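You operate a simulated robot arm through the tools that you are given. There is no shell and no other tool.

You run a simulated robot arm. Do the job below in one go: nothing can be reset, and whatever is moved stays where it is left.

## Task
Press the liner home in the black-banded nozzle and put it in slot 2 of the blue tray.
Fine: into the nest, slide in, lever down; pull the slide out again. Set down upright: what you pick out.

It is judged by the outcome, as a careful person would: the job done as asked, and still so three seconds after it is handed in. It fails if anything else is knocked over, pushed out of place, dropped, spilled or broken.

## Robot
A 7-joint arm with a two-finger gripper, fixed in place. Base frame: the origin is on the floor under the middle of its stand, x ahead of it, y to its left, z up. Units: mm, degrees, N and s.
With the tool pointing down near the work surface it reaches from about 340 to 720 mm from the base axis. Its first joint turns from -66.0 to 66.0 degrees. Payload 2.45 kg.
The tool frame sits at the grasp point between the pads (the TCP): z along the fingers, y along the line on which they close. The tips reach 26 mm beyond it. The gripper opens to 96 mm; its body begins 69 mm behind the TCP.
Orientation is told as [roll, pitch, yaw] about the base's x, y, z axes, in that order, counted from this pose: with the fingers straight down and closing along the base's y, the tool's x points along the base's -x, its y along +y and its z along -z.

## Interface
- The arm moves only by the tool jog_arm. Its argument "increments" is a list of rows, each a list of 7 numbers: the closure, from 0 (fully open) to 1 (shut), then the shift along the tool's x, y, z in units of 25 mm (1.0 is 25 mm), then the turn, a rotation vector about the tool's x, y, z in units of 4 degrees (1.0 is 4 degrees). In form: [[fingers, tx, ty, tz, ax, ay, az], ...]. A call has 1 to 20 rows; each row shifts and turns the commanded pose from where the row before left it, along the tool's axes as they then stand. A call with a number of a shift or a turn outside -1 to 1 is refused whole. Each row takes 0.2 s and may step no farther than 50 mm and 8.6 degrees from the row before; otherwise, or with a gripper value out of range, the whole call is refused. A pose out of reach is approached as far as the arm can. The call stops where the force on the tool passes 50 N (or 10 N more than at its start, if that is more) or the arm is blocked; 0.2 s more then pass. Each finger travels about 50 mm/s and halts on what it meets, pressing with about 28 N; the grip force reading is that of the motor and also rises with nothing between the fingers. The clock runs only during rows and for 0.2 s after the last one: add rows that do not move to give the fingers time. It gives the time, the measured TCP pose, the force on the tool (base axes), the opening and the grip force at its end, in the units of the frame above (readings bear some noise), with the torque about the TCP (base axes, N m) and any sound that the robot's microphone picked up.
- Cameras (640 x 400 px; columns grow to the right, rows downward): "scene" is fixed at [175.6, -395.6, 1433.3]; the picture's right is [0.70, -0.72, 0.00], its down [-0.33, -0.32, -0.89] and it looks along [0.64, 0.62, -0.46] (base axes); focal length 315 px, centre (320, 200). "wrist" rides on the gripper at [82, 3, -98] in the tool frame; the picture's right is [-0.04, 1.00, 0.00], its down [-0.73, -0.03, -0.68] and it looks along [-0.68, -0.03, 0.73] (tool axes); focal length 256 px, centre (320, 200). There is no depth. A picture from a camera that has moved, and an enlarged one, comes with that camera's place and axes in the base frame and with its lens.
- camera(camera): a new picture of that camera. No time passes.
- zoom(camera, box): a new picture of the part [left, top, right, bottom] of that camera's present view, enlarged. No time passes.
- finish_job(): hands the job in; it is judged then, once.

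Nothing tells you positions but the pictures and the camera data. Unless the task says otherwise, let go and move clear before handing in.

The tools are called after ">>>" by a JSON object that holds its "fn" and its "kwargs". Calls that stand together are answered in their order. jog_arm: Moves the arm, as the interface text tells. Its arguments: {"type":"object","properties":{"increments":{"type":"array"}},"required":["increments"]} The other tools are called the same way: camera (camera) takes a picture; zoom (camera, box) takes an enlarged picture of a part of a camera's view; finish_job () hands the job in.

At the start:

```text
time_s: 0.0
eef_pos: [322.9, 98.1, 1289.9]
orientation: [0.1, 0.0, 0.0]
contact_force: [-0.5, -0.6, -0.2]
wrist_torque: [-0.01, 0.04, 0.02]
grip_width: 95.9
grip_force: 0.0
```

scene: 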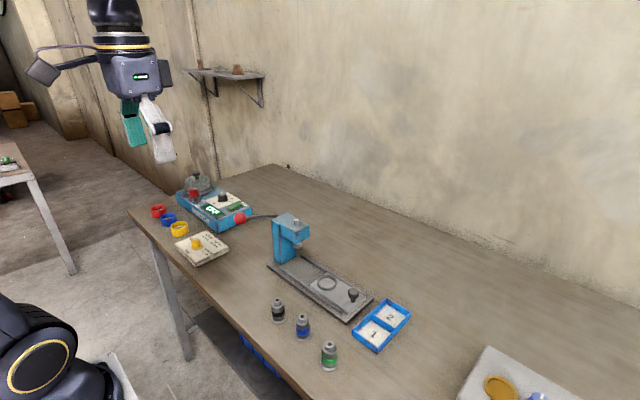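
wrist: 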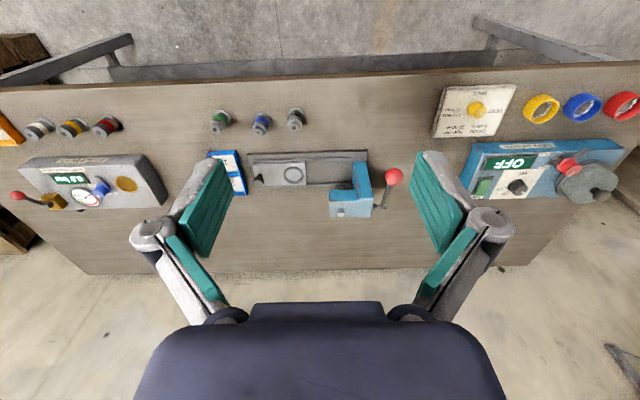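

I see a bench with a blue lever press and its slide, three nozzles (black, blue and green bands), a blue two-slot tray, and other stations. I'll look closer before moving.

>>> {"fn": "zoom", "kwargs": {"camera": "scene", "box": [240, 200, 440, 380]}}

>>> {"fn": "zoom", "kwargs": {"camera": "wrist", "box": [180, 90, 430, 230]}}

>>> {"fn": "zoom", "kwargs": {"camera": "scene", "box": [140, 160, 290, 270]}}

>>> {"fn": "zoom", "kwargs": {"camera": "wrist", "box": [0, 90, 260, 230]}}

>>> {"fn": "zoom", "kwargs": {"camera": "wrist", "box": [420, 70, 640, 220]}}

```text
2.22 times, centred on (340, 290) of scene
camera zoom: at [175.6, -395.6, 1433.3], right [0.7, -0.72, 0.0], down [-0.33, -0.32, -0.89], along [0.64, 0.62, -0.46], focal length 701 px, centre (276, 0)
```

zoom: 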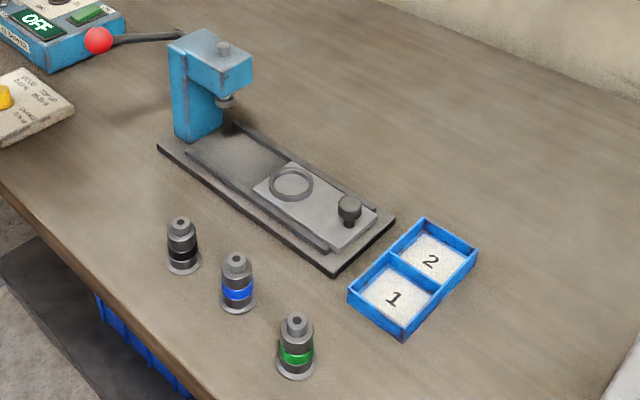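

```text
2.56 times, centred on (305, 160) of wrist
camera zoom: at [242.2, 101.3, 1389.4], right [0.04, 1.0, 0.0], down [0.73, -0.03, 0.68], along [0.68, -0.03, -0.73], focal length 655 px, centre (358, 302)
```

zoom: 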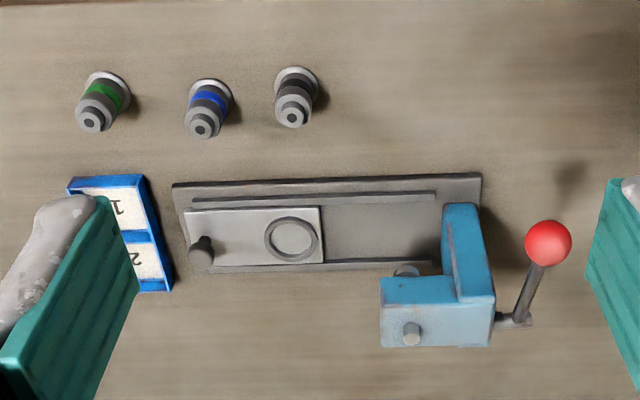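

```text
3.64 times, centred on (215, 215) of scene
camera zoom: at [175.6, -395.6, 1433.3], right [0.7, -0.72, 0.0], down [-0.33, -0.32, -0.89], along [0.64, 0.62, -0.46], focal length 1146 px, centre (702, 146)
```

zoom: 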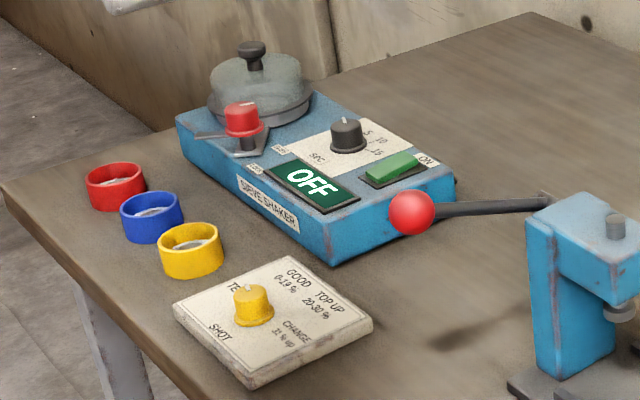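

```text
2.46 times, centred on (130, 160) of wrist
camera zoom: at [242.2, 101.3, 1389.4], right [0.04, 1.0, 0.0], down [0.73, -0.03, 0.68], along [0.68, -0.03, -0.73], focal length 630 px, centre (788, 298)
```

zoom: 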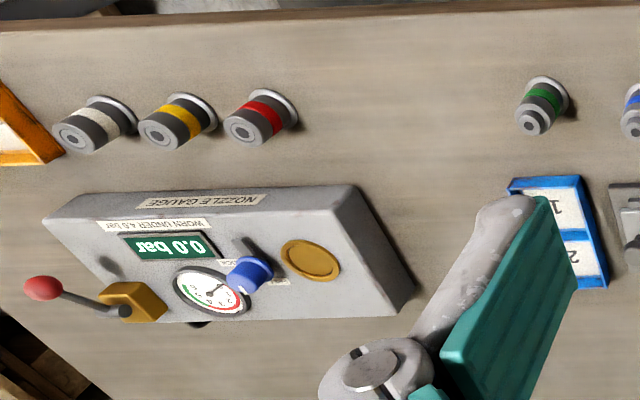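

```text
2.67 times, centred on (530, 145) of wrist
camera zoom: at [242.2, 101.3, 1389.4], right [0.04, 1.0, 0.0], down [0.73, -0.03, 0.68], along [0.68, -0.03, -0.73], focal length 683 px, centre (-240, 347)
```

zoom: 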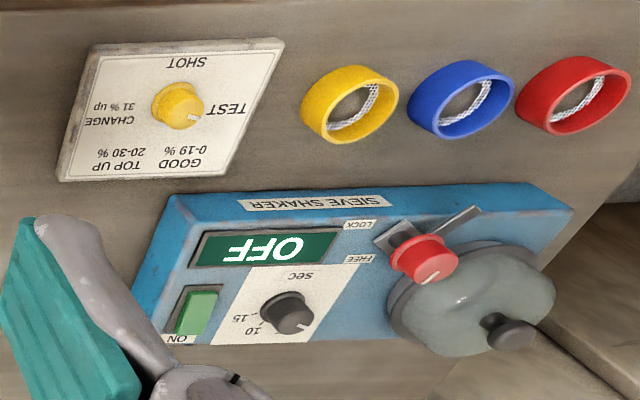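

The table top triangulates to z≈848. The black nozzle is near (483, 38) and the tray's slot 2 near (667, -145). The press lever's ball is near (524, 220, 1032), with its pivot near (640, 216, 989). I'll lower the arm for a closer look.

>>> {"fn": "jog_arm", "kwargs": {"increments": [[0, -0.285, -0.19, 0.95, 0, 0, 0], [0, -0.285, -0.19, 0.95, 0, 0, 0], [0, -0.285, -0.19, 0.95, 0, 0, 0], [0, -0.285, -0.19, 0.95, 0, 0, 0], [0, -0.285, -0.19, 0.95, 0, 0, 0], [0, -0.285, -0.19, 0.95, 0, 0, 0], [0, -0.285, -0.19, 0.95, 0, 0, 0], [0, -0.285, -0.19, 0.95, 0, 0, 0], [0, 0, 0, 0, 0, 0, 0]]}}

>>> {"fn": "camera", "kwargs": {"camera": "wrist"}}

>>> {"fn": "camera", "kwargs": {"camera": "scene"}}

```text
time_s: 2.0
eef_pos: [379.4, 60.8, 1099.5]
orientation: [0.0, 0.0, 0.0]
contact_force: [-1.1, 0.0, -0.6]
wrist_torque: [0.0, -0.03, 0.0]
grip_width: 96.0
grip_force: 0.1
```

```text
taken
camera wrist: at [298.8, 62.2, 1198.5], right [0.04, 1.0, 0.0], down [0.73, -0.03, 0.68], along [0.68, -0.03, -0.73], focal length 256 px, centre (320, 200)
```

wrist: 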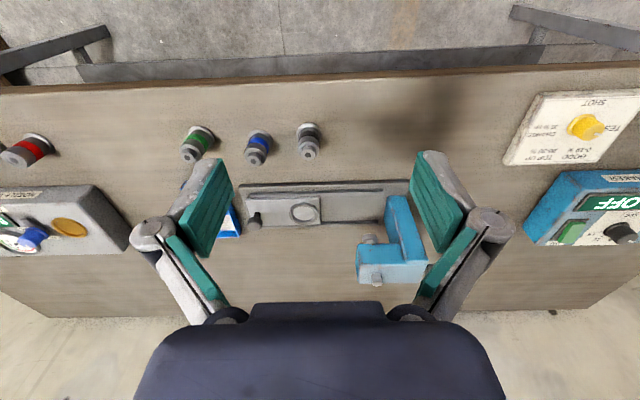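

```text
taken
```

scene: 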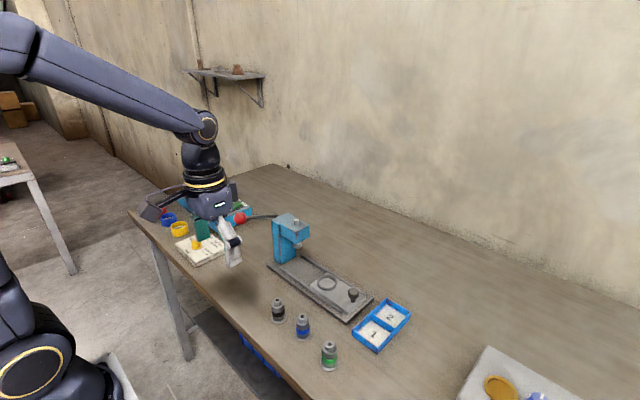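

The camera is closer now, though a finger hides the lever. I'll zoom in on the nozzles, nest and press to measure them.

>>> {"fn": "zoom", "kwargs": {"camera": "wrist", "box": [230, 110, 390, 240]}}

>>> {"fn": "zoom", "kwargs": {"camera": "wrist", "box": [330, 160, 450, 300]}}

>>> {"fn": "zoom", "kwargs": {"camera": "scene", "box": [260, 200, 420, 360]}}

```text
3.08 times, centred on (310, 175) of wrist
camera zoom: at [298.8, 62.2, 1198.5], right [0.04, 1.0, 0.0], down [0.73, -0.03, 0.68], along [0.68, -0.03, -0.73], focal length 788 px, centre (351, 277)
```

zoom: 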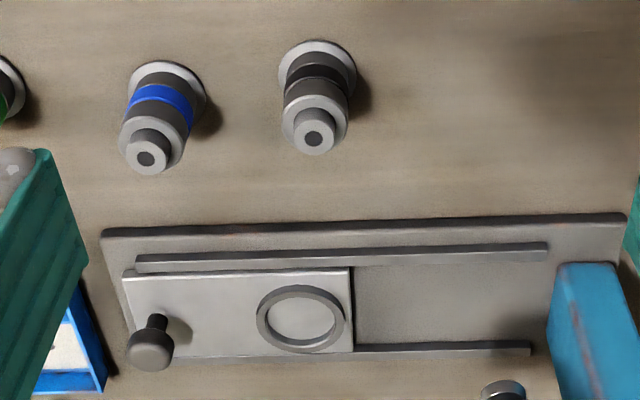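

```text
2.86 times, centred on (390, 230) of wrist
camera zoom: at [298.8, 62.2, 1198.5], right [0.04, 1.0, 0.0], down [0.73, -0.03, 0.68], along [0.68, -0.03, -0.73], focal length 731 px, centre (120, 114)
```

zoom: 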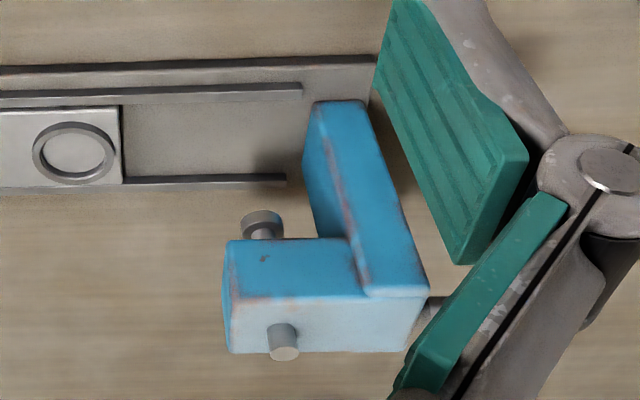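

```text
2.50 times, centred on (340, 280) of scene
camera zoom: at [175.6, -395.6, 1433.3], right [0.7, -0.72, 0.0], down [-0.33, -0.32, -0.89], along [0.64, 0.62, -0.46], focal length 788 px, centre (270, 0)
```

zoom: 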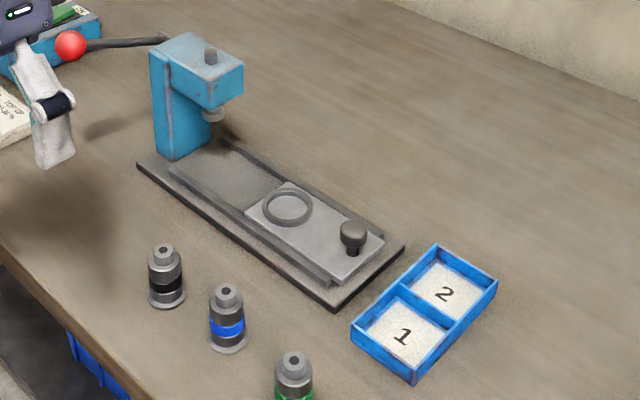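

The nozzle stands at about (487, 38), roughly 57 mm tall with a flange about 38 mm across. The nest ring is at about (637, 19), the knob at about (636, -68) and the ram at about (637, 131). I'll hover over the nozzle to refine these.

>>> {"fn": "jog_arm", "kwargs": {"increments": [[0, -0.861, -0.18, 0.796, 0, 0, 0], [0, -0.861, -0.18, 0.796, 0, 0, 0], [0, -0.861, -0.18, 0.796, 0, 0, 0], [0, -0.861, -0.18, 0.796, 0, 0, 0], [0, -0.861, -0.18, 0.796, 0, 0, 0], [0, 0, 0, 0, 0, 0, 0]]}}

>>> {"fn": "camera", "kwargs": {"camera": "wrist"}}

>>> {"fn": "camera", "kwargs": {"camera": "scene"}}

```text
time_s: 3.4
eef_pos: [489.1, 37.5, 1001.0]
orientation: [0.0, 0.0, 0.0]
contact_force: [0.2, 0.8, 0.4]
wrist_torque: [-0.03, 0.0, -0.02]
grip_width: 95.9
grip_force: 0.0
```

```text
taken
camera wrist: at [407.0, 40.3, 1099.4], right [0.04, 1.0, 0.0], down [0.73, -0.03, 0.68], along [0.68, -0.03, -0.73], focal length 256 px, centre (320, 200)
```

wrist: 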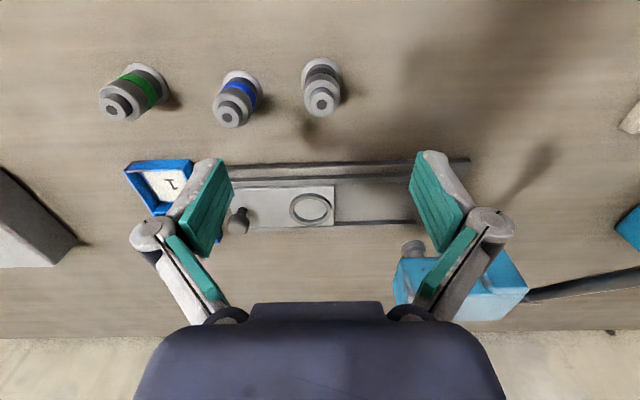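

```text
taken
```

scene: 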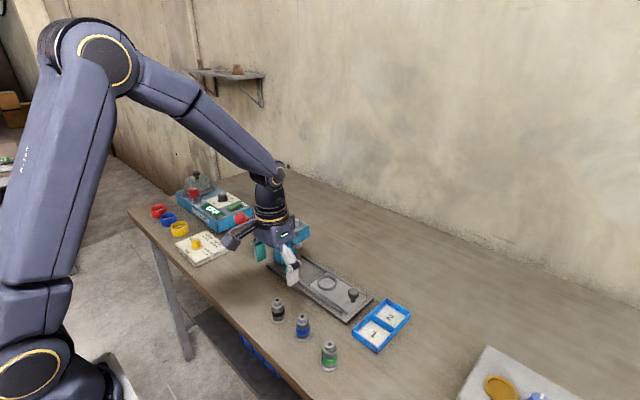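

The gripper is now directly above and slightly behind the nozzle. I'll zoom in to measure.

>>> {"fn": "zoom", "kwargs": {"camera": "wrist", "box": [280, 40, 370, 130]}}

>>> {"fn": "zoom", "kwargs": {"camera": "wrist", "box": [210, 140, 430, 260]}}

>>> {"fn": "zoom", "kwargs": {"camera": "wrist", "box": [380, 130, 580, 330]}}

```text
4.44 times, centred on (325, 85) of wrist
camera zoom: at [407.0, 40.3, 1099.4], right [0.04, 1.0, 0.0], down [0.73, -0.03, 0.68], along [0.68, -0.03, -0.73], focal length 1138 px, centre (298, 711)
```

zoom: 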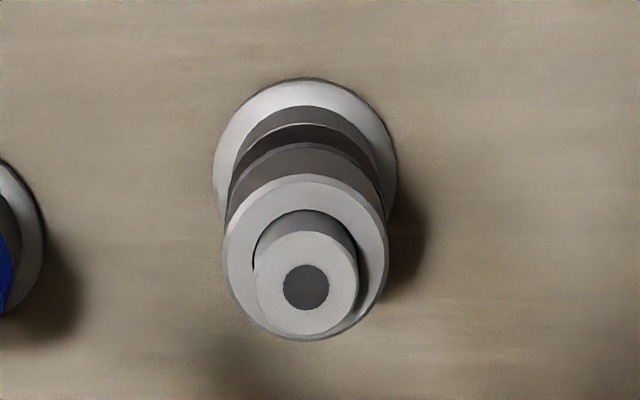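

```text
2.91 times, centred on (320, 200) of wrist
camera zoom: at [407.0, 40.3, 1099.4], right [0.04, 1.0, 0.0], down [0.73, -0.03, 0.68], along [0.68, -0.03, -0.73], focal length 745 px, centre (320, 200)
```

zoom: 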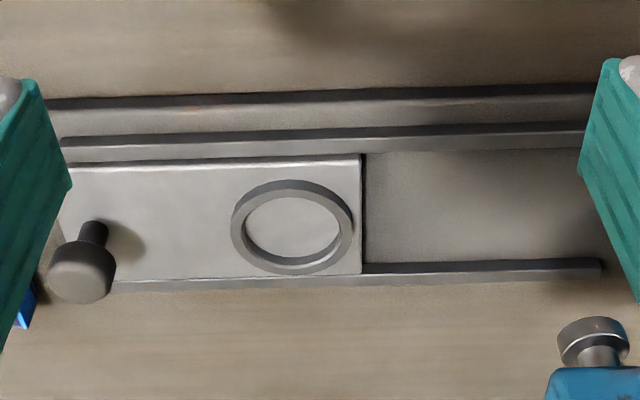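

```text
2.00 times, centred on (480, 230) of wrist
camera zoom: at [407.0, 40.3, 1099.4], right [0.04, 1.0, 0.0], down [0.73, -0.03, 0.68], along [0.68, -0.03, -0.73], focal length 512 px, centre (0, 140)
```

zoom: 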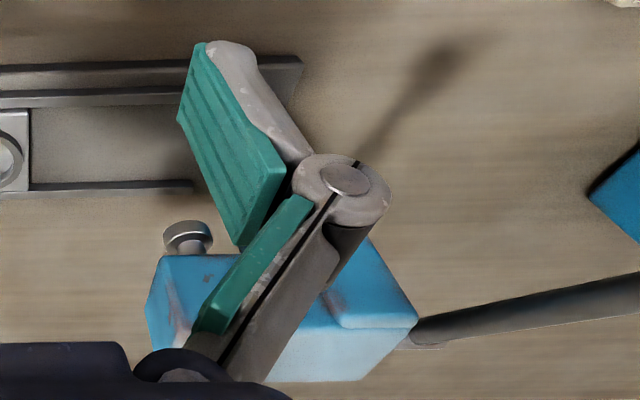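

I refine the nozzle to (484.5, 38.8), top at z≈910, body 29 mm across. The blue nozzle next to it is near y=-37. I'll narrow the gripper to about 50 mm and descend to just above the nozzle to recheck.

>>> {"fn": "jog_arm", "kwargs": {"increments": [[0.48, 0.12, 0.048, 0, 0, 0, 0], [0.48, 0, 0, 0, 0, 0, 0], [0.48, 0, 0, 0.733, 0, 0, 0], [0.48, 0, 0, 0.733, 0, 0, 0], [0.48, 0, 0, 0.733, 0, 0, 0], [0.48, 0, 0, 0, 0, 0, 0]]}}

>>> {"fn": "camera", "kwargs": {"camera": "wrist"}}

>>> {"fn": "zoom", "kwargs": {"camera": "wrist", "box": [250, 60, 390, 220]}}

>>> {"fn": "zoom", "kwargs": {"camera": "scene", "box": [220, 220, 360, 350]}}

```text
time_s: 4.8
eef_pos: [484.4, 38.9, 945.2]
orientation: [-0.1, 0.0, 0.0]
contact_force: [-0.3, 0.6, 0.7]
wrist_torque: [0.03, -0.01, 0.01]
grip_width: 50.0
grip_force: 0.0
```

```text
taken
camera wrist: at [403.8, 41.7, 1044.3], right [0.04, 1.0, 0.0], down [0.73, -0.03, 0.68], along [0.68, -0.03, -0.73], focal length 256 px, centre (320, 200)
```

wrist: 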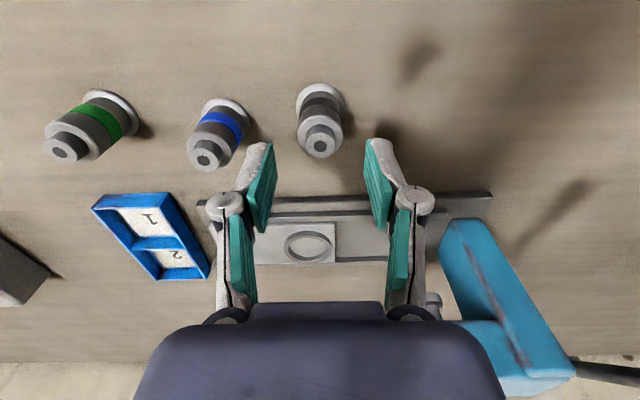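

```text
2.50 times, centred on (320, 140) of wrist
camera zoom: at [403.8, 41.7, 1044.3], right [0.04, 1.0, 0.0], down [0.73, -0.03, 0.68], along [0.68, -0.03, -0.73], focal length 640 px, centre (320, 350)
```

zoom: 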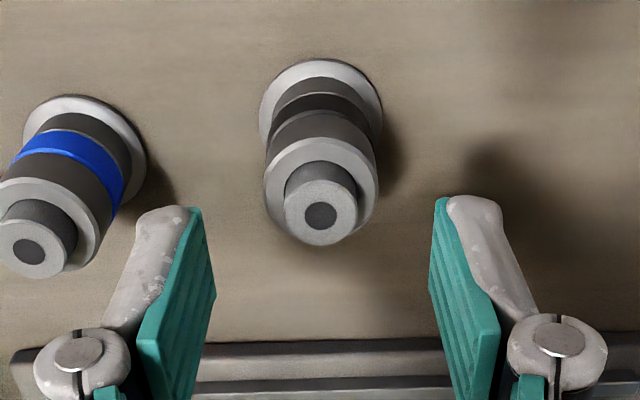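

```text
3.08 times, centred on (290, 285) of scene
camera zoom: at [175.6, -395.6, 1433.3], right [0.7, -0.72, 0.0], down [-0.33, -0.32, -0.89], along [0.64, 0.62, -0.46], focal length 970 px, centre (412, -62)
```

zoom: 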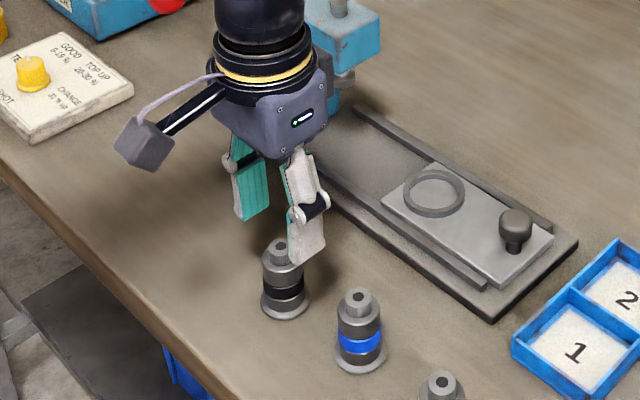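

The nozzle axis sits about 2 mm closer to the base than the TCP and is centred in y. I'll descend to z≈885 around the body, check, then close.

>>> {"fn": "jog_arm", "kwargs": {"increments": [[0.48, 0.08, 0, 0.806, 0, 0, 0], [0.48, 0, 0, 0.806, 0, 0, 0], [0.48, 0, 0, 0.806, 0, 0, 0], [0.48, 0, 0, 0, 0, 0, 0]]}}

>>> {"fn": "zoom", "kwargs": {"camera": "wrist", "box": [220, 100, 420, 280]}}

>>> {"fn": "zoom", "kwargs": {"camera": "scene", "box": [220, 220, 360, 350]}}

```text
time_s: 5.8
eef_pos: [483.2, 38.8, 884.6]
orientation: [0.1, 0.1, 0.0]
contact_force: [-0.3, -0.1, -0.8]
wrist_torque: [-0.02, 0.05, 0.05]
grip_width: 49.9
grip_force: 0.1
```

```text
2.22 times, centred on (320, 190) of wrist
camera zoom: at [401.6, 41.1, 983.2], right [0.04, 1.0, 0.0], down [0.73, -0.03, 0.68], along [0.68, -0.03, -0.73], focal length 569 px, centre (320, 222)
```

zoom: 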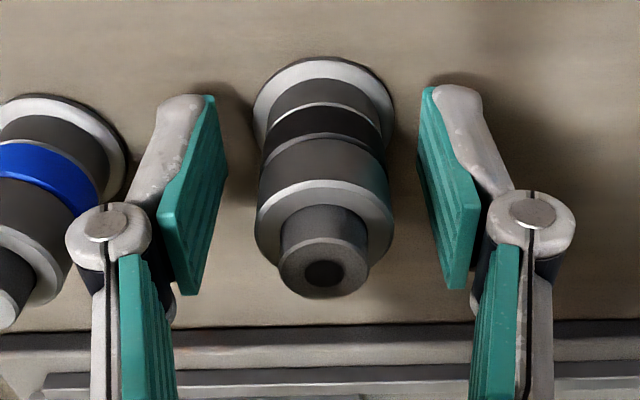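

```text
3.08 times, centred on (290, 285) of scene
camera zoom: at [175.6, -395.6, 1433.3], right [0.7, -0.72, 0.0], down [-0.33, -0.32, -0.89], along [0.64, 0.62, -0.46], focal length 970 px, centre (412, -62)
```

zoom: 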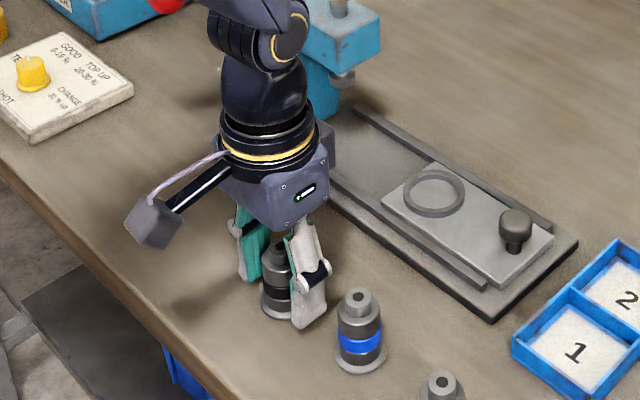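

The nozzle body is centred between the pads and the tips are clear of the flange. I'll close on it now.

>>> {"fn": "jog_arm", "kwargs": {"increments": [[0.48, 0.06, 0, 0, 0, 0, 0], [0.6, 0, 0, 0, 0, 0, 0], [0.7, 0, 0, 0, 0, 0, 0], [0.85, 0, 0, 0, 0, 0, 0], [1, 0, 0, 0, 0, 0, 0], [1, 0, 0, 0, 0, 0, 0]]}}

>>> {"fn": "zoom", "kwargs": {"camera": "wrist", "box": [220, 100, 420, 280]}}

```text
time_s: 7.2
eef_pos: [482.3, 38.4, 884.3]
orientation: [0.0, 0.0, 0.0]
contact_force: [0.7, 1.1, 1.8]
wrist_torque: [0.08, 0.0, 0.03]
grip_width: 29.1
grip_force: 28.2
```

```text
2.22 times, centred on (320, 190) of wrist
camera zoom: at [400.2, 41.3, 983.6], right [0.04, 1.0, 0.0], down [0.73, -0.03, 0.68], along [0.68, -0.03, -0.73], focal length 569 px, centre (320, 222)
```

zoom: 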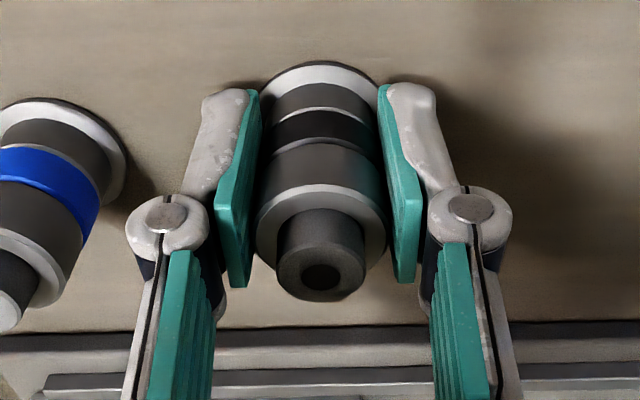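

The nozzle is gripped at 29.1 mm. I'll lift it 75 mm straight up and carry it to just short of the nest, so I can see the ring and the nozzle in one image.

>>> {"fn": "jog_arm", "kwargs": {"increments": [[1, 0, 0, -0.5, 0, 0, 0], [1, 0, 0, -0.8, 0, 0, 0], [1, 0, 0, -0.85, 0, 0, 0], [1, 0, 0, -0.85, 0, 0, 0], [1, -0.7, -0.15, 0, 0, 0, 0], [1, -0.9, -0.15, 0, 0, 0, 0], [1, -0.9, -0.15, 0, 0, 0, 0], [1, -0.9, -0.15, 0, 0, 0, 0], [1, -0.7, -0.15, 0, 0, 0, 0], [1, -0.26, 0, 0, 0, 0, 0], [1, 0, 0, 0, 0, 0, 0]]}}

>>> {"fn": "camera", "kwargs": {"camera": "wrist"}}

>>> {"fn": "zoom", "kwargs": {"camera": "wrist", "box": [220, 100, 420, 280]}}

>>> {"fn": "zoom", "kwargs": {"camera": "scene", "box": [240, 190, 400, 330]}}

```text
time_s: 9.6
eef_pos: [589.5, 20.0, 960.1]
orientation: [0.0, 0.0, 0.0]
contact_force: [0.2, 0.6, -0.8]
wrist_torque: [0.01, 0.0, -0.01]
grip_width: 0.0
grip_force: 27.9
```

```text
taken
camera wrist: at [509.7, 22.3, 1058.7], right [0.04, 1.0, 0.0], down [0.73, -0.03, 0.68], along [0.68, -0.03, -0.73], focal length 256 px, centre (320, 200)
```

wrist: 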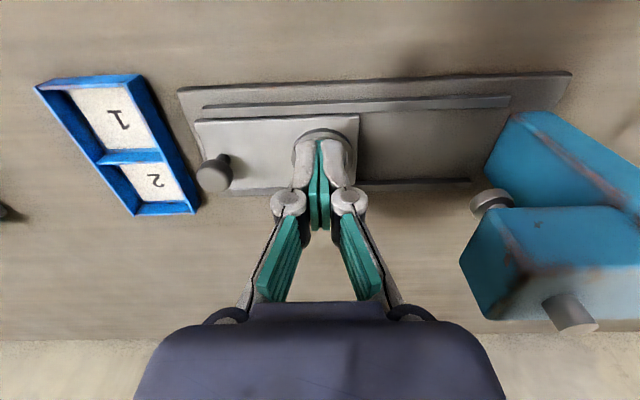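

```text
2.22 times, centred on (320, 190) of wrist
camera zoom: at [509.7, 22.3, 1058.7], right [0.04, 1.0, 0.0], down [0.73, -0.03, 0.68], along [0.68, -0.03, -0.73], focal length 569 px, centre (320, 222)
```

zoom: 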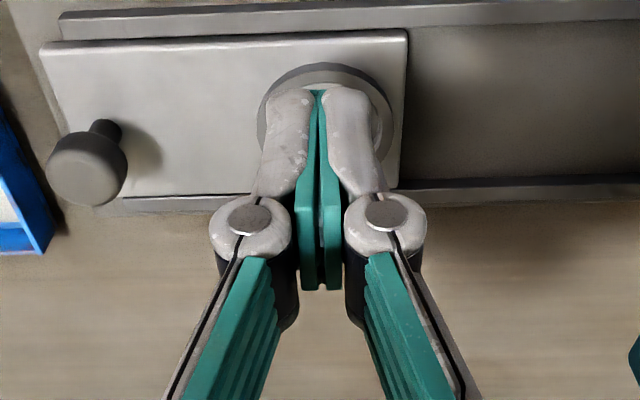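

```text
2.86 times, centred on (320, 260) of scene
camera zoom: at [175.6, -395.6, 1433.3], right [0.7, -0.72, 0.0], down [-0.33, -0.32, -0.89], along [0.64, 0.62, -0.46], focal length 901 px, centre (320, 29)
```

zoom: 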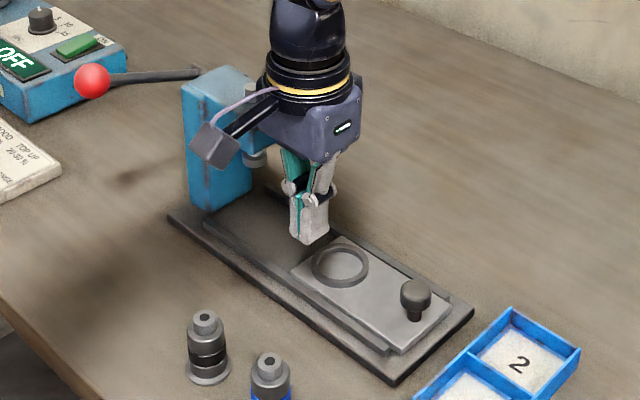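

The nozzle slipped out of the grip: the fingers are fully shut and empty, and the nozzle still stands on the table. I'll check whether it moved.

>>> {"fn": "zoom", "kwargs": {"camera": "scene", "box": [220, 220, 360, 350]}}

>>> {"fn": "zoom", "kwargs": {"camera": "scene", "box": [255, 285, 345, 345]}}

```text
3.08 times, centred on (290, 285) of scene
camera zoom: at [175.6, -395.6, 1433.3], right [0.7, -0.72, 0.0], down [-0.33, -0.32, -0.89], along [0.64, 0.62, -0.46], focal length 970 px, centre (412, -62)
```

zoom: 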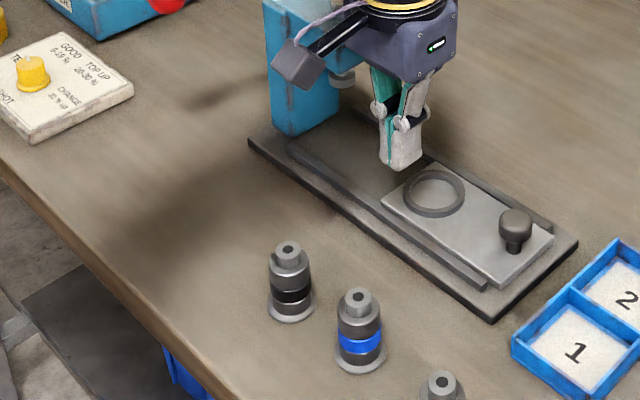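

```text
6.67 times, centred on (300, 315) of scene
camera zoom: at [175.6, -395.6, 1433.3], right [0.7, -0.72, 0.0], down [-0.33, -0.32, -0.89], along [0.64, 0.62, -0.46], focal length 2102 px, centre (453, -567)
```

zoom: 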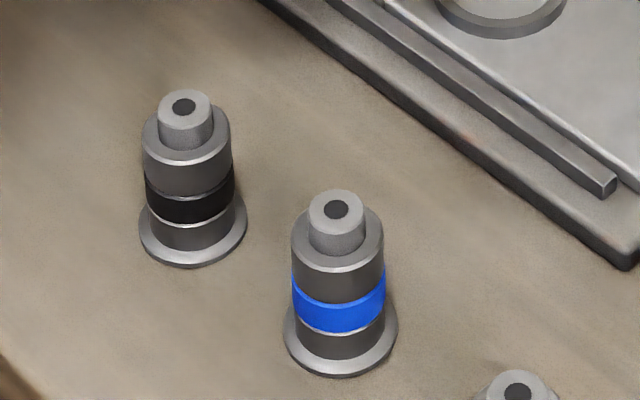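

The nozzle is still upright but has shifted a few millimetres. I'll reopen, go back above it, re-measure, and then re-grip and lift slowly while watching the grip.

>>> {"fn": "jog_arm", "kwargs": {"increments": [[0.48, 0, 0, 0, 0, 0, 0], [0.48, 0.864, 0.096, 0, 0, 0, 0], [0.48, 0.864, 0.096, 0, 0, 0, 0], [0.48, 0.864, 0.096, 0, 0, 0, 0], [0.48, 0.864, 0.096, 0, 0, 0, 0], [0.48, 0.864, 0.096, 0, 0, 0, 0], [0.48, 0, 0, 0, 0, 0, 0]]}}

>>> {"fn": "camera", "kwargs": {"camera": "wrist"}}

>>> {"fn": "zoom", "kwargs": {"camera": "wrist", "box": [250, 60, 390, 220]}}

```text
time_s: 11.2
eef_pos: [481.2, 31.4, 960.7]
orientation: [-0.1, 0.0, 0.0]
contact_force: [0.4, 0.2, 0.5]
wrist_torque: [-0.01, 0.01, -0.05]
grip_width: 50.0
grip_force: 0.1
```

```text
taken
camera wrist: at [401.0, 35.1, 1059.0], right [0.04, 1.0, 0.0], down [0.73, -0.03, 0.68], along [0.68, -0.03, -0.73], focal length 256 px, centre (320, 200)
```

wrist: 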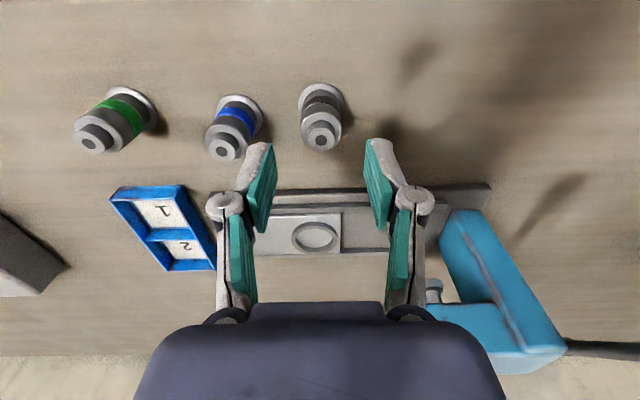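

```text
2.50 times, centred on (320, 140) of wrist
camera zoom: at [401.0, 35.1, 1059.0], right [0.04, 1.0, 0.0], down [0.73, -0.03, 0.68], along [0.68, -0.03, -0.73], focal length 640 px, centre (320, 350)
```

zoom: 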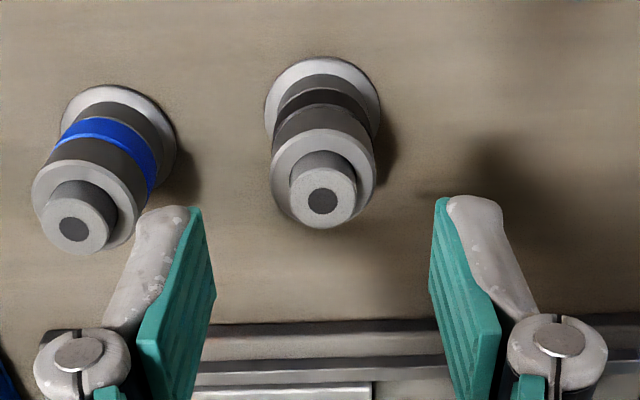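

The nozzle is now at about (484.5, 32.3). I'll descend, re-grip, let the grip settle, and raise just 2 mm to see whether it holds.

>>> {"fn": "jog_arm", "kwargs": {"increments": [[0.48, -0.1, 0.01, 0, 0, 0, 0], [0.48, 0, 0, 0.8, 0, 0, 0], [0.48, 0, 0, 0.8, 0, 0, 0], [0.48, 0, 0, 0.8, 0, 0, 0], [0.48, 0, 0, 0.6, 0, 0, 0], [0.48, 0, 0, 0, 0, 0, 0], [0.6, 0, 0, 0, 0, 0, 0], [0.7, 0, 0, 0, 0, 0, 0], [0.85, 0, 0, 0, 0, 0, 0], [1, 0, 0, 0, 0, 0, 0], [1, 0, 0, 0, 0, 0, 0], [1, 0, 0, 0, 0, 0, 0], [1, 0, 0, 0, 0, 0, 0]]}}

>>> {"fn": "camera", "kwargs": {"camera": "wrist"}}

>>> {"fn": "zoom", "kwargs": {"camera": "scene", "box": [255, 265, 345, 345]}}

```text
time_s: 14.0
eef_pos: [485.6, 31.8, 886.0]
orientation: [0.0, 0.1, 0.1]
contact_force: [0.5, 0.1, 0.5]
wrist_torque: [0.0, -0.02, -0.01]
grip_width: 28.7
grip_force: 28.3
```

```text
taken
camera wrist: at [403.8, 34.5, 984.0], right [0.04, 1.0, 0.0], down [0.73, -0.03, 0.68], along [0.68, -0.03, -0.73], focal length 256 px, centre (320, 200)
```

wrist: 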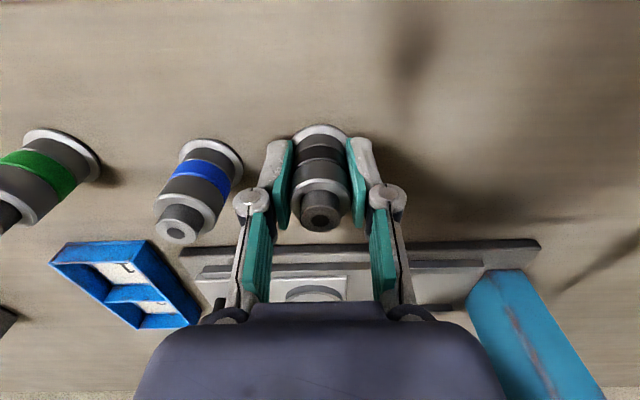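

```text
5.00 times, centred on (300, 305) of scene
camera zoom: at [175.7, -395.6, 1433.3], right [0.7, -0.72, 0.0], down [-0.33, -0.32, -0.89], along [0.64, 0.62, -0.46], focal length 1576 px, centre (420, -325)
```

zoom: 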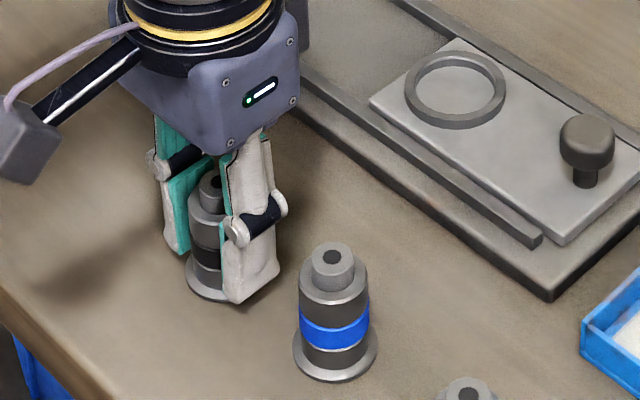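

The grip reads 28.7 mm and 28 N. I'll lift slowly, 2 mm first.

>>> {"fn": "jog_arm", "kwargs": {"increments": [[1, 0, 0, -0.02, 0, 0, 0], [1, 0, 0, -0.02, 0, 0, 0], [1, 0, 0, -0.02, 0, 0, 0], [1, 0, 0, -0.02, 0, 0, 0]]}}

>>> {"fn": "zoom", "kwargs": {"camera": "wrist", "box": [220, 100, 420, 280]}}

```text
time_s: 15.0
eef_pos: [484.2, 31.7, 887.5]
orientation: [0.0, 0.1, -0.1]
contact_force: [-0.4, -0.7, -0.6]
wrist_torque: [0.0, 0.02, 0.02]
grip_width: 28.8
grip_force: 28.2
```

```text
2.22 times, centred on (320, 190) of wrist
camera zoom: at [403.5, 34.6, 985.8], right [0.04, 1.0, 0.0], down [0.73, -0.03, 0.68], along [0.68, -0.03, -0.73], focal length 569 px, centre (320, 222)
```

zoom: 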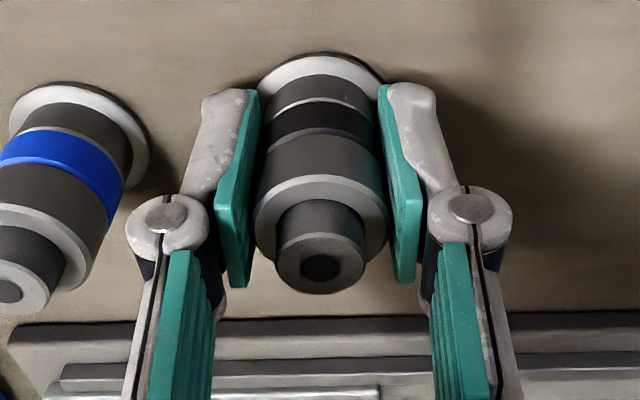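

>>> {"fn": "jog_arm", "kwargs": {"increments": [[1, 0, 0, -0.04, 0, 0, 0], [1, 0, 0, -0.04, 0, 0, 0], [1, 0, 0, -0.04, 0, 0, 0], [1, 0, 0, -0.04, 0, 0, 0], [1, 0, 0, -0.04, 0, 0, 0], [1, 0, 0, -0.04, 0, 0, 0], [1, 0, 0, 0, 0, 0, 0]]}}

>>> {"fn": "zoom", "kwargs": {"camera": "wrist", "box": [220, 100, 420, 280]}}

>>> {"fn": "zoom", "kwargs": {"camera": "scene", "box": [255, 265, 345, 345]}}

```text
time_s: 16.6
eef_pos: [483.8, 31.5, 892.9]
orientation: [-0.1, 0.1, 0.1]
contact_force: [0.1, 0.3, -1.2]
wrist_torque: [-0.01, -0.03, 0.02]
grip_width: 29.1
grip_force: 28.2
```

```text
2.22 times, centred on (320, 190) of wrist
camera zoom: at [403.4, 34.9, 991.8], right [0.04, 1.0, 0.0], down [0.73, -0.03, 0.68], along [0.68, -0.03, -0.73], focal length 569 px, centre (320, 222)
```

zoom: 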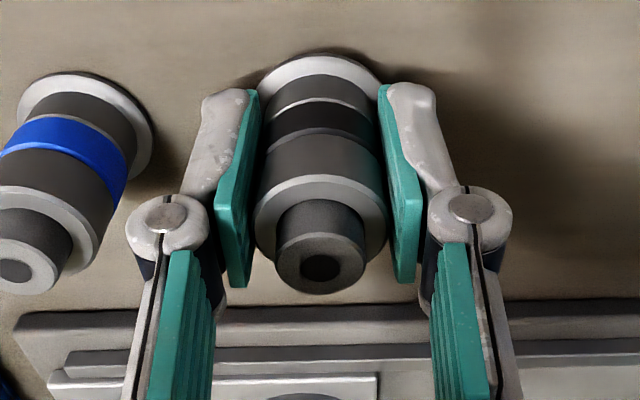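

```text
5.00 times, centred on (300, 305) of scene
camera zoom: at [175.7, -395.6, 1433.3], right [0.7, -0.72, 0.0], down [-0.33, -0.32, -0.89], along [0.64, 0.62, -0.46], focal length 1576 px, centre (420, -325)
```

zoom: 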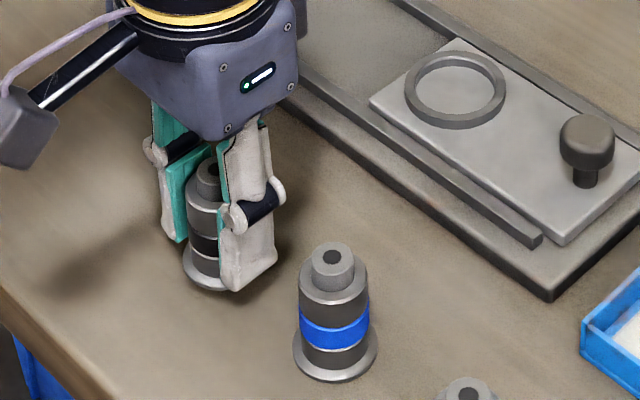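

The nozzle is rising with the gripper this time, so the earlier lift was too fast. I'll keep going gently.

>>> {"fn": "jog_arm", "kwargs": {"increments": [[1, 0, 0, -0.06, 0, 0, 0], [1, 0, 0, -0.08, 0, 0, 0], [1, 0, 0, -0.1, 0, 0, 0], [1, 0, 0, -0.1, 0, 0, 0], [1, 0, 0, -0.1, 0, 0, 0], [1, 0, 0, -0.1, 0, 0, 0], [1, 0, 0, -0.1, 0, 0, 0], [1, 0, 0, -0.1, 0, 0, 0], [1, 0, 0, -0.1, 0, 0, 0], [1, 0, 0, -0.1, 0, 0, 0], [1, 0, 0, -0.1, 0, 0, 0], [1, 0, 0, -0.1, 0, 0, 0], [1, 0, 0, -0.1, 0, 0, 0], [1, 0, 0, -0.1, 0, 0, 0], [1, 0, 0, -0.1, 0, 0, 0], [1, 0, 0, -0.08, 0, 0, 0], [1, 0, 0, -0.04, 0, 0, 0], [1, 0, 0, 0, 0, 0, 0]]}}

>>> {"fn": "zoom", "kwargs": {"camera": "wrist", "box": [220, 100, 420, 280]}}

>>> {"fn": "zoom", "kwargs": {"camera": "scene", "box": [255, 265, 345, 345]}}

```text
time_s: 20.4
eef_pos: [485.1, 31.0, 932.0]
orientation: [0.0, -0.1, 0.1]
contact_force: [-0.1, 0.0, -1.5]
wrist_torque: [-0.01, -0.01, -0.03]
grip_width: 29.0
grip_force: 28.3
```

```text
2.22 times, centred on (320, 190) of wrist
camera zoom: at [403.4, 34.7, 1030.9], right [0.04, 1.0, 0.0], down [0.73, -0.03, 0.68], along [0.68, -0.03, -0.73], focal length 569 px, centre (320, 222)
```

zoom: 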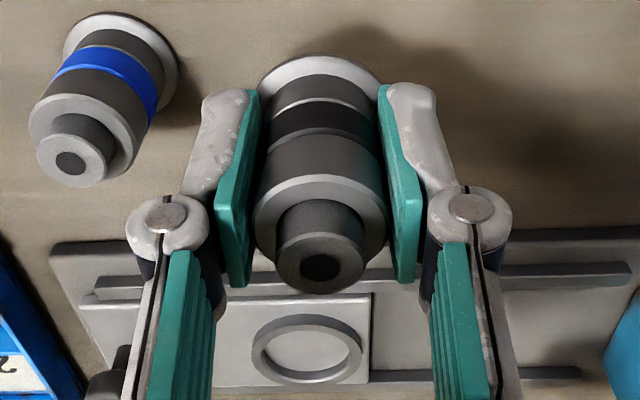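

```text
5.00 times, centred on (300, 305) of scene
camera zoom: at [175.7, -395.6, 1433.3], right [0.7, -0.72, 0.0], down [-0.33, -0.32, -0.89], along [0.64, 0.62, -0.46], focal length 1576 px, centre (420, -325)
```

zoom: 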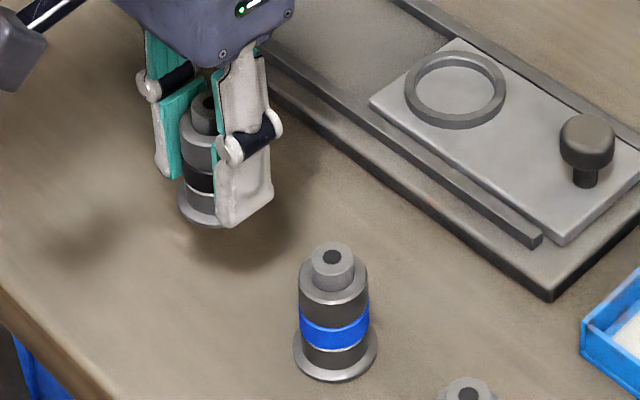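

The grip is solid and the nozzle base is about 20 mm above the ring. I'll carry it slowly toward the nest, stopping about 34 mm short to re-measure the ring.

>>> {"fn": "jog_arm", "kwargs": {"increments": [[1, -0.08, -0.0088, 0, 0, 0, 0], [1, -0.16, -0.0176, 0, 0, 0, 0], [1, -0.24, -0.0264, 0, 0, 0, 0], [1, -0.32, -0.0352, 0, 0, 0, 0], [1, -0.32, -0.0352, 0, 0, 0, 0], [1, -0.32, -0.0352, 0, 0, 0, 0], [1, -0.32, -0.0352, 0, 0, 0, 0], [1, -0.32, -0.0352, 0, 0, 0, 0], [1, -0.32, -0.0352, 0, 0, 0, 0], [1, -0.32, -0.0352, 0, 0, 0, 0], [1, -0.32, -0.0352, 0, 0, 0, 0], [1, -0.32, -0.0352, 0, 0, 0, 0], [1, -0.32, -0.0352, 0, 0, 0, 0], [1, -0.32, -0.0352, 0, 0, 0, 0], [1, -0.24, -0.0264, 0, 0, 0, 0], [1, -0.16, -0.0176, 0, 0, 0, 0], [1, 0, 0, 0, 0, 0, 0], [1, 0, 0, 0, 0, 0, 0]]}}

>>> {"fn": "camera", "kwargs": {"camera": "wrist"}}

>>> {"fn": "zoom", "kwargs": {"camera": "wrist", "box": [220, 100, 420, 280]}}

>>> {"fn": "zoom", "kwargs": {"camera": "scene", "box": [280, 230, 380, 310]}}

```text
time_s: 24.2
eef_pos: [594.0, 19.5, 932.4]
orientation: [0.0, 0.0, 0.0]
contact_force: [0.9, 0.5, -2.4]
wrist_torque: [0.0, 0.01, 0.02]
grip_width: 28.8
grip_force: 27.9
```

```text
taken
camera wrist: at [513.4, 22.8, 1030.9], right [0.04, 1.0, 0.0], down [0.73, -0.03, 0.68], along [0.68, -0.03, -0.73], focal length 256 px, centre (320, 200)
```

wrist: 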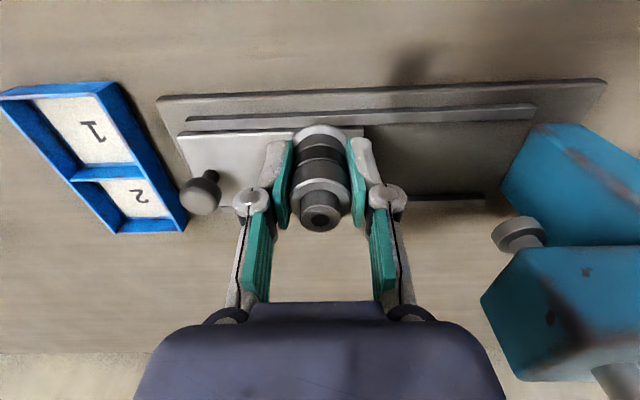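

```text
2.22 times, centred on (320, 190) of wrist
camera zoom: at [513.4, 22.8, 1030.9], right [0.04, 1.0, 0.0], down [0.73, -0.03, 0.68], along [0.68, -0.03, -0.73], focal length 569 px, centre (320, 222)
```

zoom: 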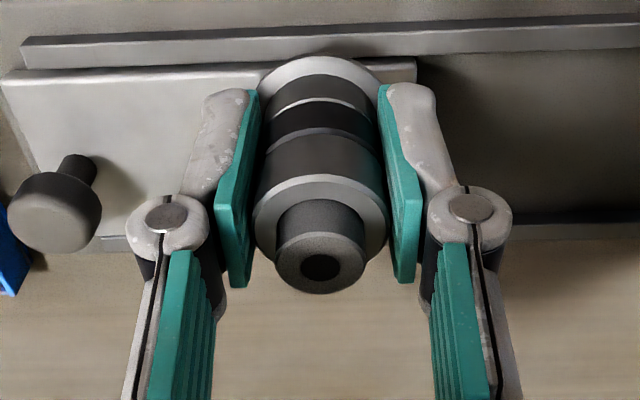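

```text
5.00 times, centred on (330, 270) of scene
camera zoom: at [175.7, -395.6, 1433.3], right [0.7, -0.72, 0.0], down [-0.33, -0.32, -0.89], along [0.64, 0.62, -0.46], focal length 1576 px, centre (270, -150)
```

zoom: 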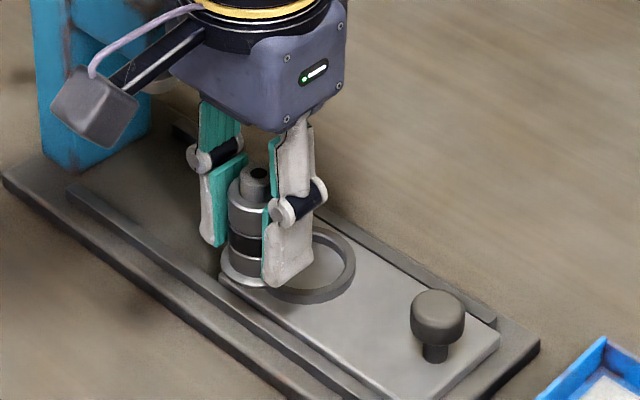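

The nozzle is still held firmly. From both views the ring centre is about 33 mm further in +x with no y offset, so I'll move there and lower to a few millimetres above the ring, then check.

>>> {"fn": "jog_arm", "kwargs": {"increments": [[1, -0.08, 0, 0, 0, 0, 0], [1, -0.16, 0, 0, 0, 0, 0], [1, -0.24, 0, 0, 0, 0, 0], [1, -0.32, 0, 0, 0, 0, 0], [1, -0.24, 0, 0, 0, 0, 0], [1, -0.16, 0, 0, 0, 0, 0], [1, -0.12, 0, 0, 0, 0, 0], [1, 0, 0, 0.06, 0, 0, 0], [1, 0, 0, 0.08, 0, 0, 0], [1, 0, 0, 0.08, 0, 0, 0], [1, 0, 0, 0.08, 0, 0, 0], [1, 0, 0, 0.08, 0, 0, 0], [1, 0, 0, 0.06, 0, 0, 0], [1, 0, 0, 0, 0, 0, 0], [1, 0, 0, 0, 0, 0, 0]]}}

>>> {"fn": "zoom", "kwargs": {"camera": "wrist", "box": [240, 100, 400, 200]}}

>>> {"fn": "zoom", "kwargs": {"camera": "scene", "box": [300, 255, 350, 305]}}

>>> {"fn": "zoom", "kwargs": {"camera": "scene", "box": [280, 230, 380, 310]}}

```text
time_s: 27.4
eef_pos: [627.7, 19.6, 920.7]
orientation: [-0.1, -0.1, 0.2]
contact_force: [0.4, -0.2, -2.3]
wrist_torque: [-0.01, 0.01, 0.0]
grip_width: 29.0
grip_force: 28.3
```

```text
4.00 times, centred on (320, 150) of wrist
camera zoom: at [546.2, 22.7, 1019.4], right [0.04, 1.0, 0.0], down [0.73, -0.03, 0.68], along [0.68, -0.03, -0.73], focal length 1024 px, centre (320, 400)
```

zoom: 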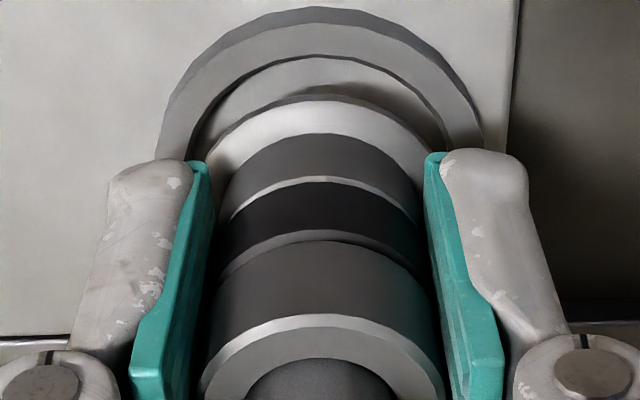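

```text
8.00 times, centred on (325, 280) of scene
camera zoom: at [175.7, -395.6, 1433.3], right [0.7, -0.72, 0.0], down [-0.33, -0.32, -0.89], along [0.64, 0.62, -0.46], focal length 2522 px, centre (280, -440)
```

zoom: 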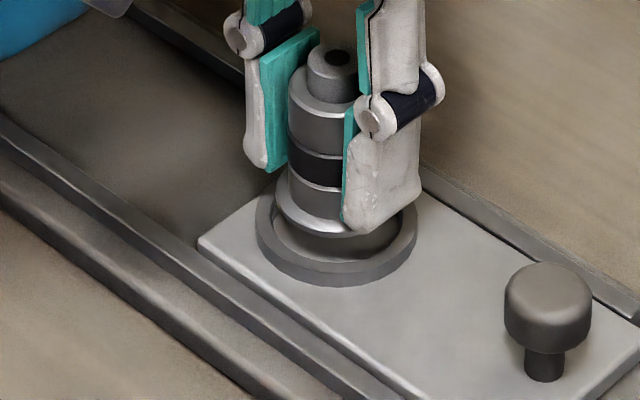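

```text
5.00 times, centred on (330, 270) of scene
camera zoom: at [175.7, -395.6, 1433.3], right [0.7, -0.72, 0.0], down [-0.33, -0.32, -0.89], along [0.64, 0.62, -0.46], focal length 1576 px, centre (270, -150)
```

zoom: 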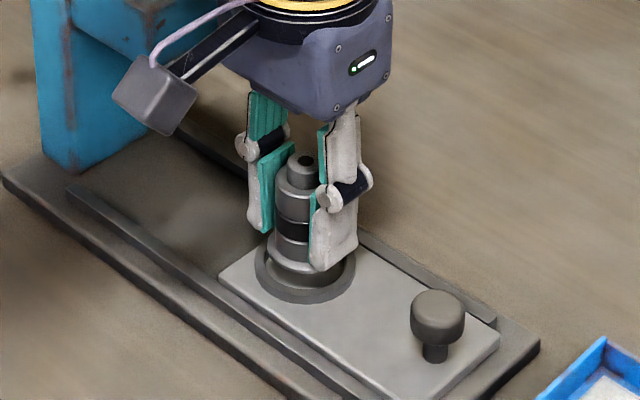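

The flange and ring are concentric in y, and the ring is about 0.7 mm further in x. I'll nudge by that much and lower 8 mm so the flange is at the mouth of the ring.

>>> {"fn": "jog_arm", "kwargs": {"increments": [[1, -0.028, 0, 0, 0, 0, 0], [1, 0, 0, 0.04, 0, 0, 0], [1, 0, 0, 0.06, 0, 0, 0], [1, 0, 0, 0.06, 0, 0, 0], [1, 0, 0, 0.06, 0, 0, 0], [1, 0, 0, 0.06, 0, 0, 0], [1, 0, 0, 0.04, 0, 0, 0], [1, 0, 0, 0, 0, 0, 0], [1, 0, 0, 0, 0, 0, 0]]}}

>>> {"fn": "zoom", "kwargs": {"camera": "wrist", "box": [240, 100, 400, 200]}}

>>> {"fn": "zoom", "kwargs": {"camera": "scene", "box": [300, 255, 350, 305]}}

```text
time_s: 29.4
eef_pos: [628.5, 20.0, 912.3]
orientation: [0.1, 0.0, 0.0]
contact_force: [-0.1, -0.2, -2.7]
wrist_torque: [0.01, 0.03, -0.02]
grip_width: 29.2
grip_force: 28.2
```

```text
4.00 times, centred on (320, 150) of wrist
camera zoom: at [547.1, 22.9, 1011.7], right [0.04, 1.0, 0.0], down [0.73, -0.03, 0.68], along [0.68, -0.03, -0.73], focal length 1024 px, centre (320, 400)
```

zoom: 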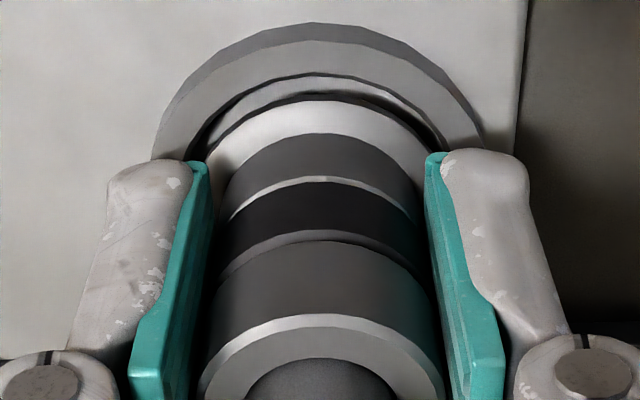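

```text
8.00 times, centred on (325, 280) of scene
camera zoom: at [175.7, -395.6, 1433.3], right [0.7, -0.72, 0.0], down [-0.33, -0.32, -0.89], along [0.64, 0.62, -0.46], focal length 2522 px, centre (280, -440)
```

zoom: 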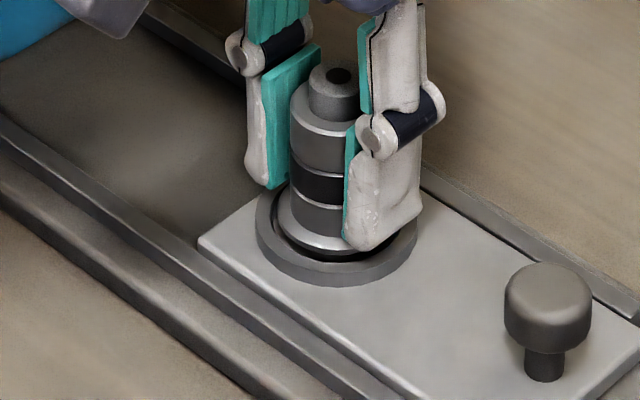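

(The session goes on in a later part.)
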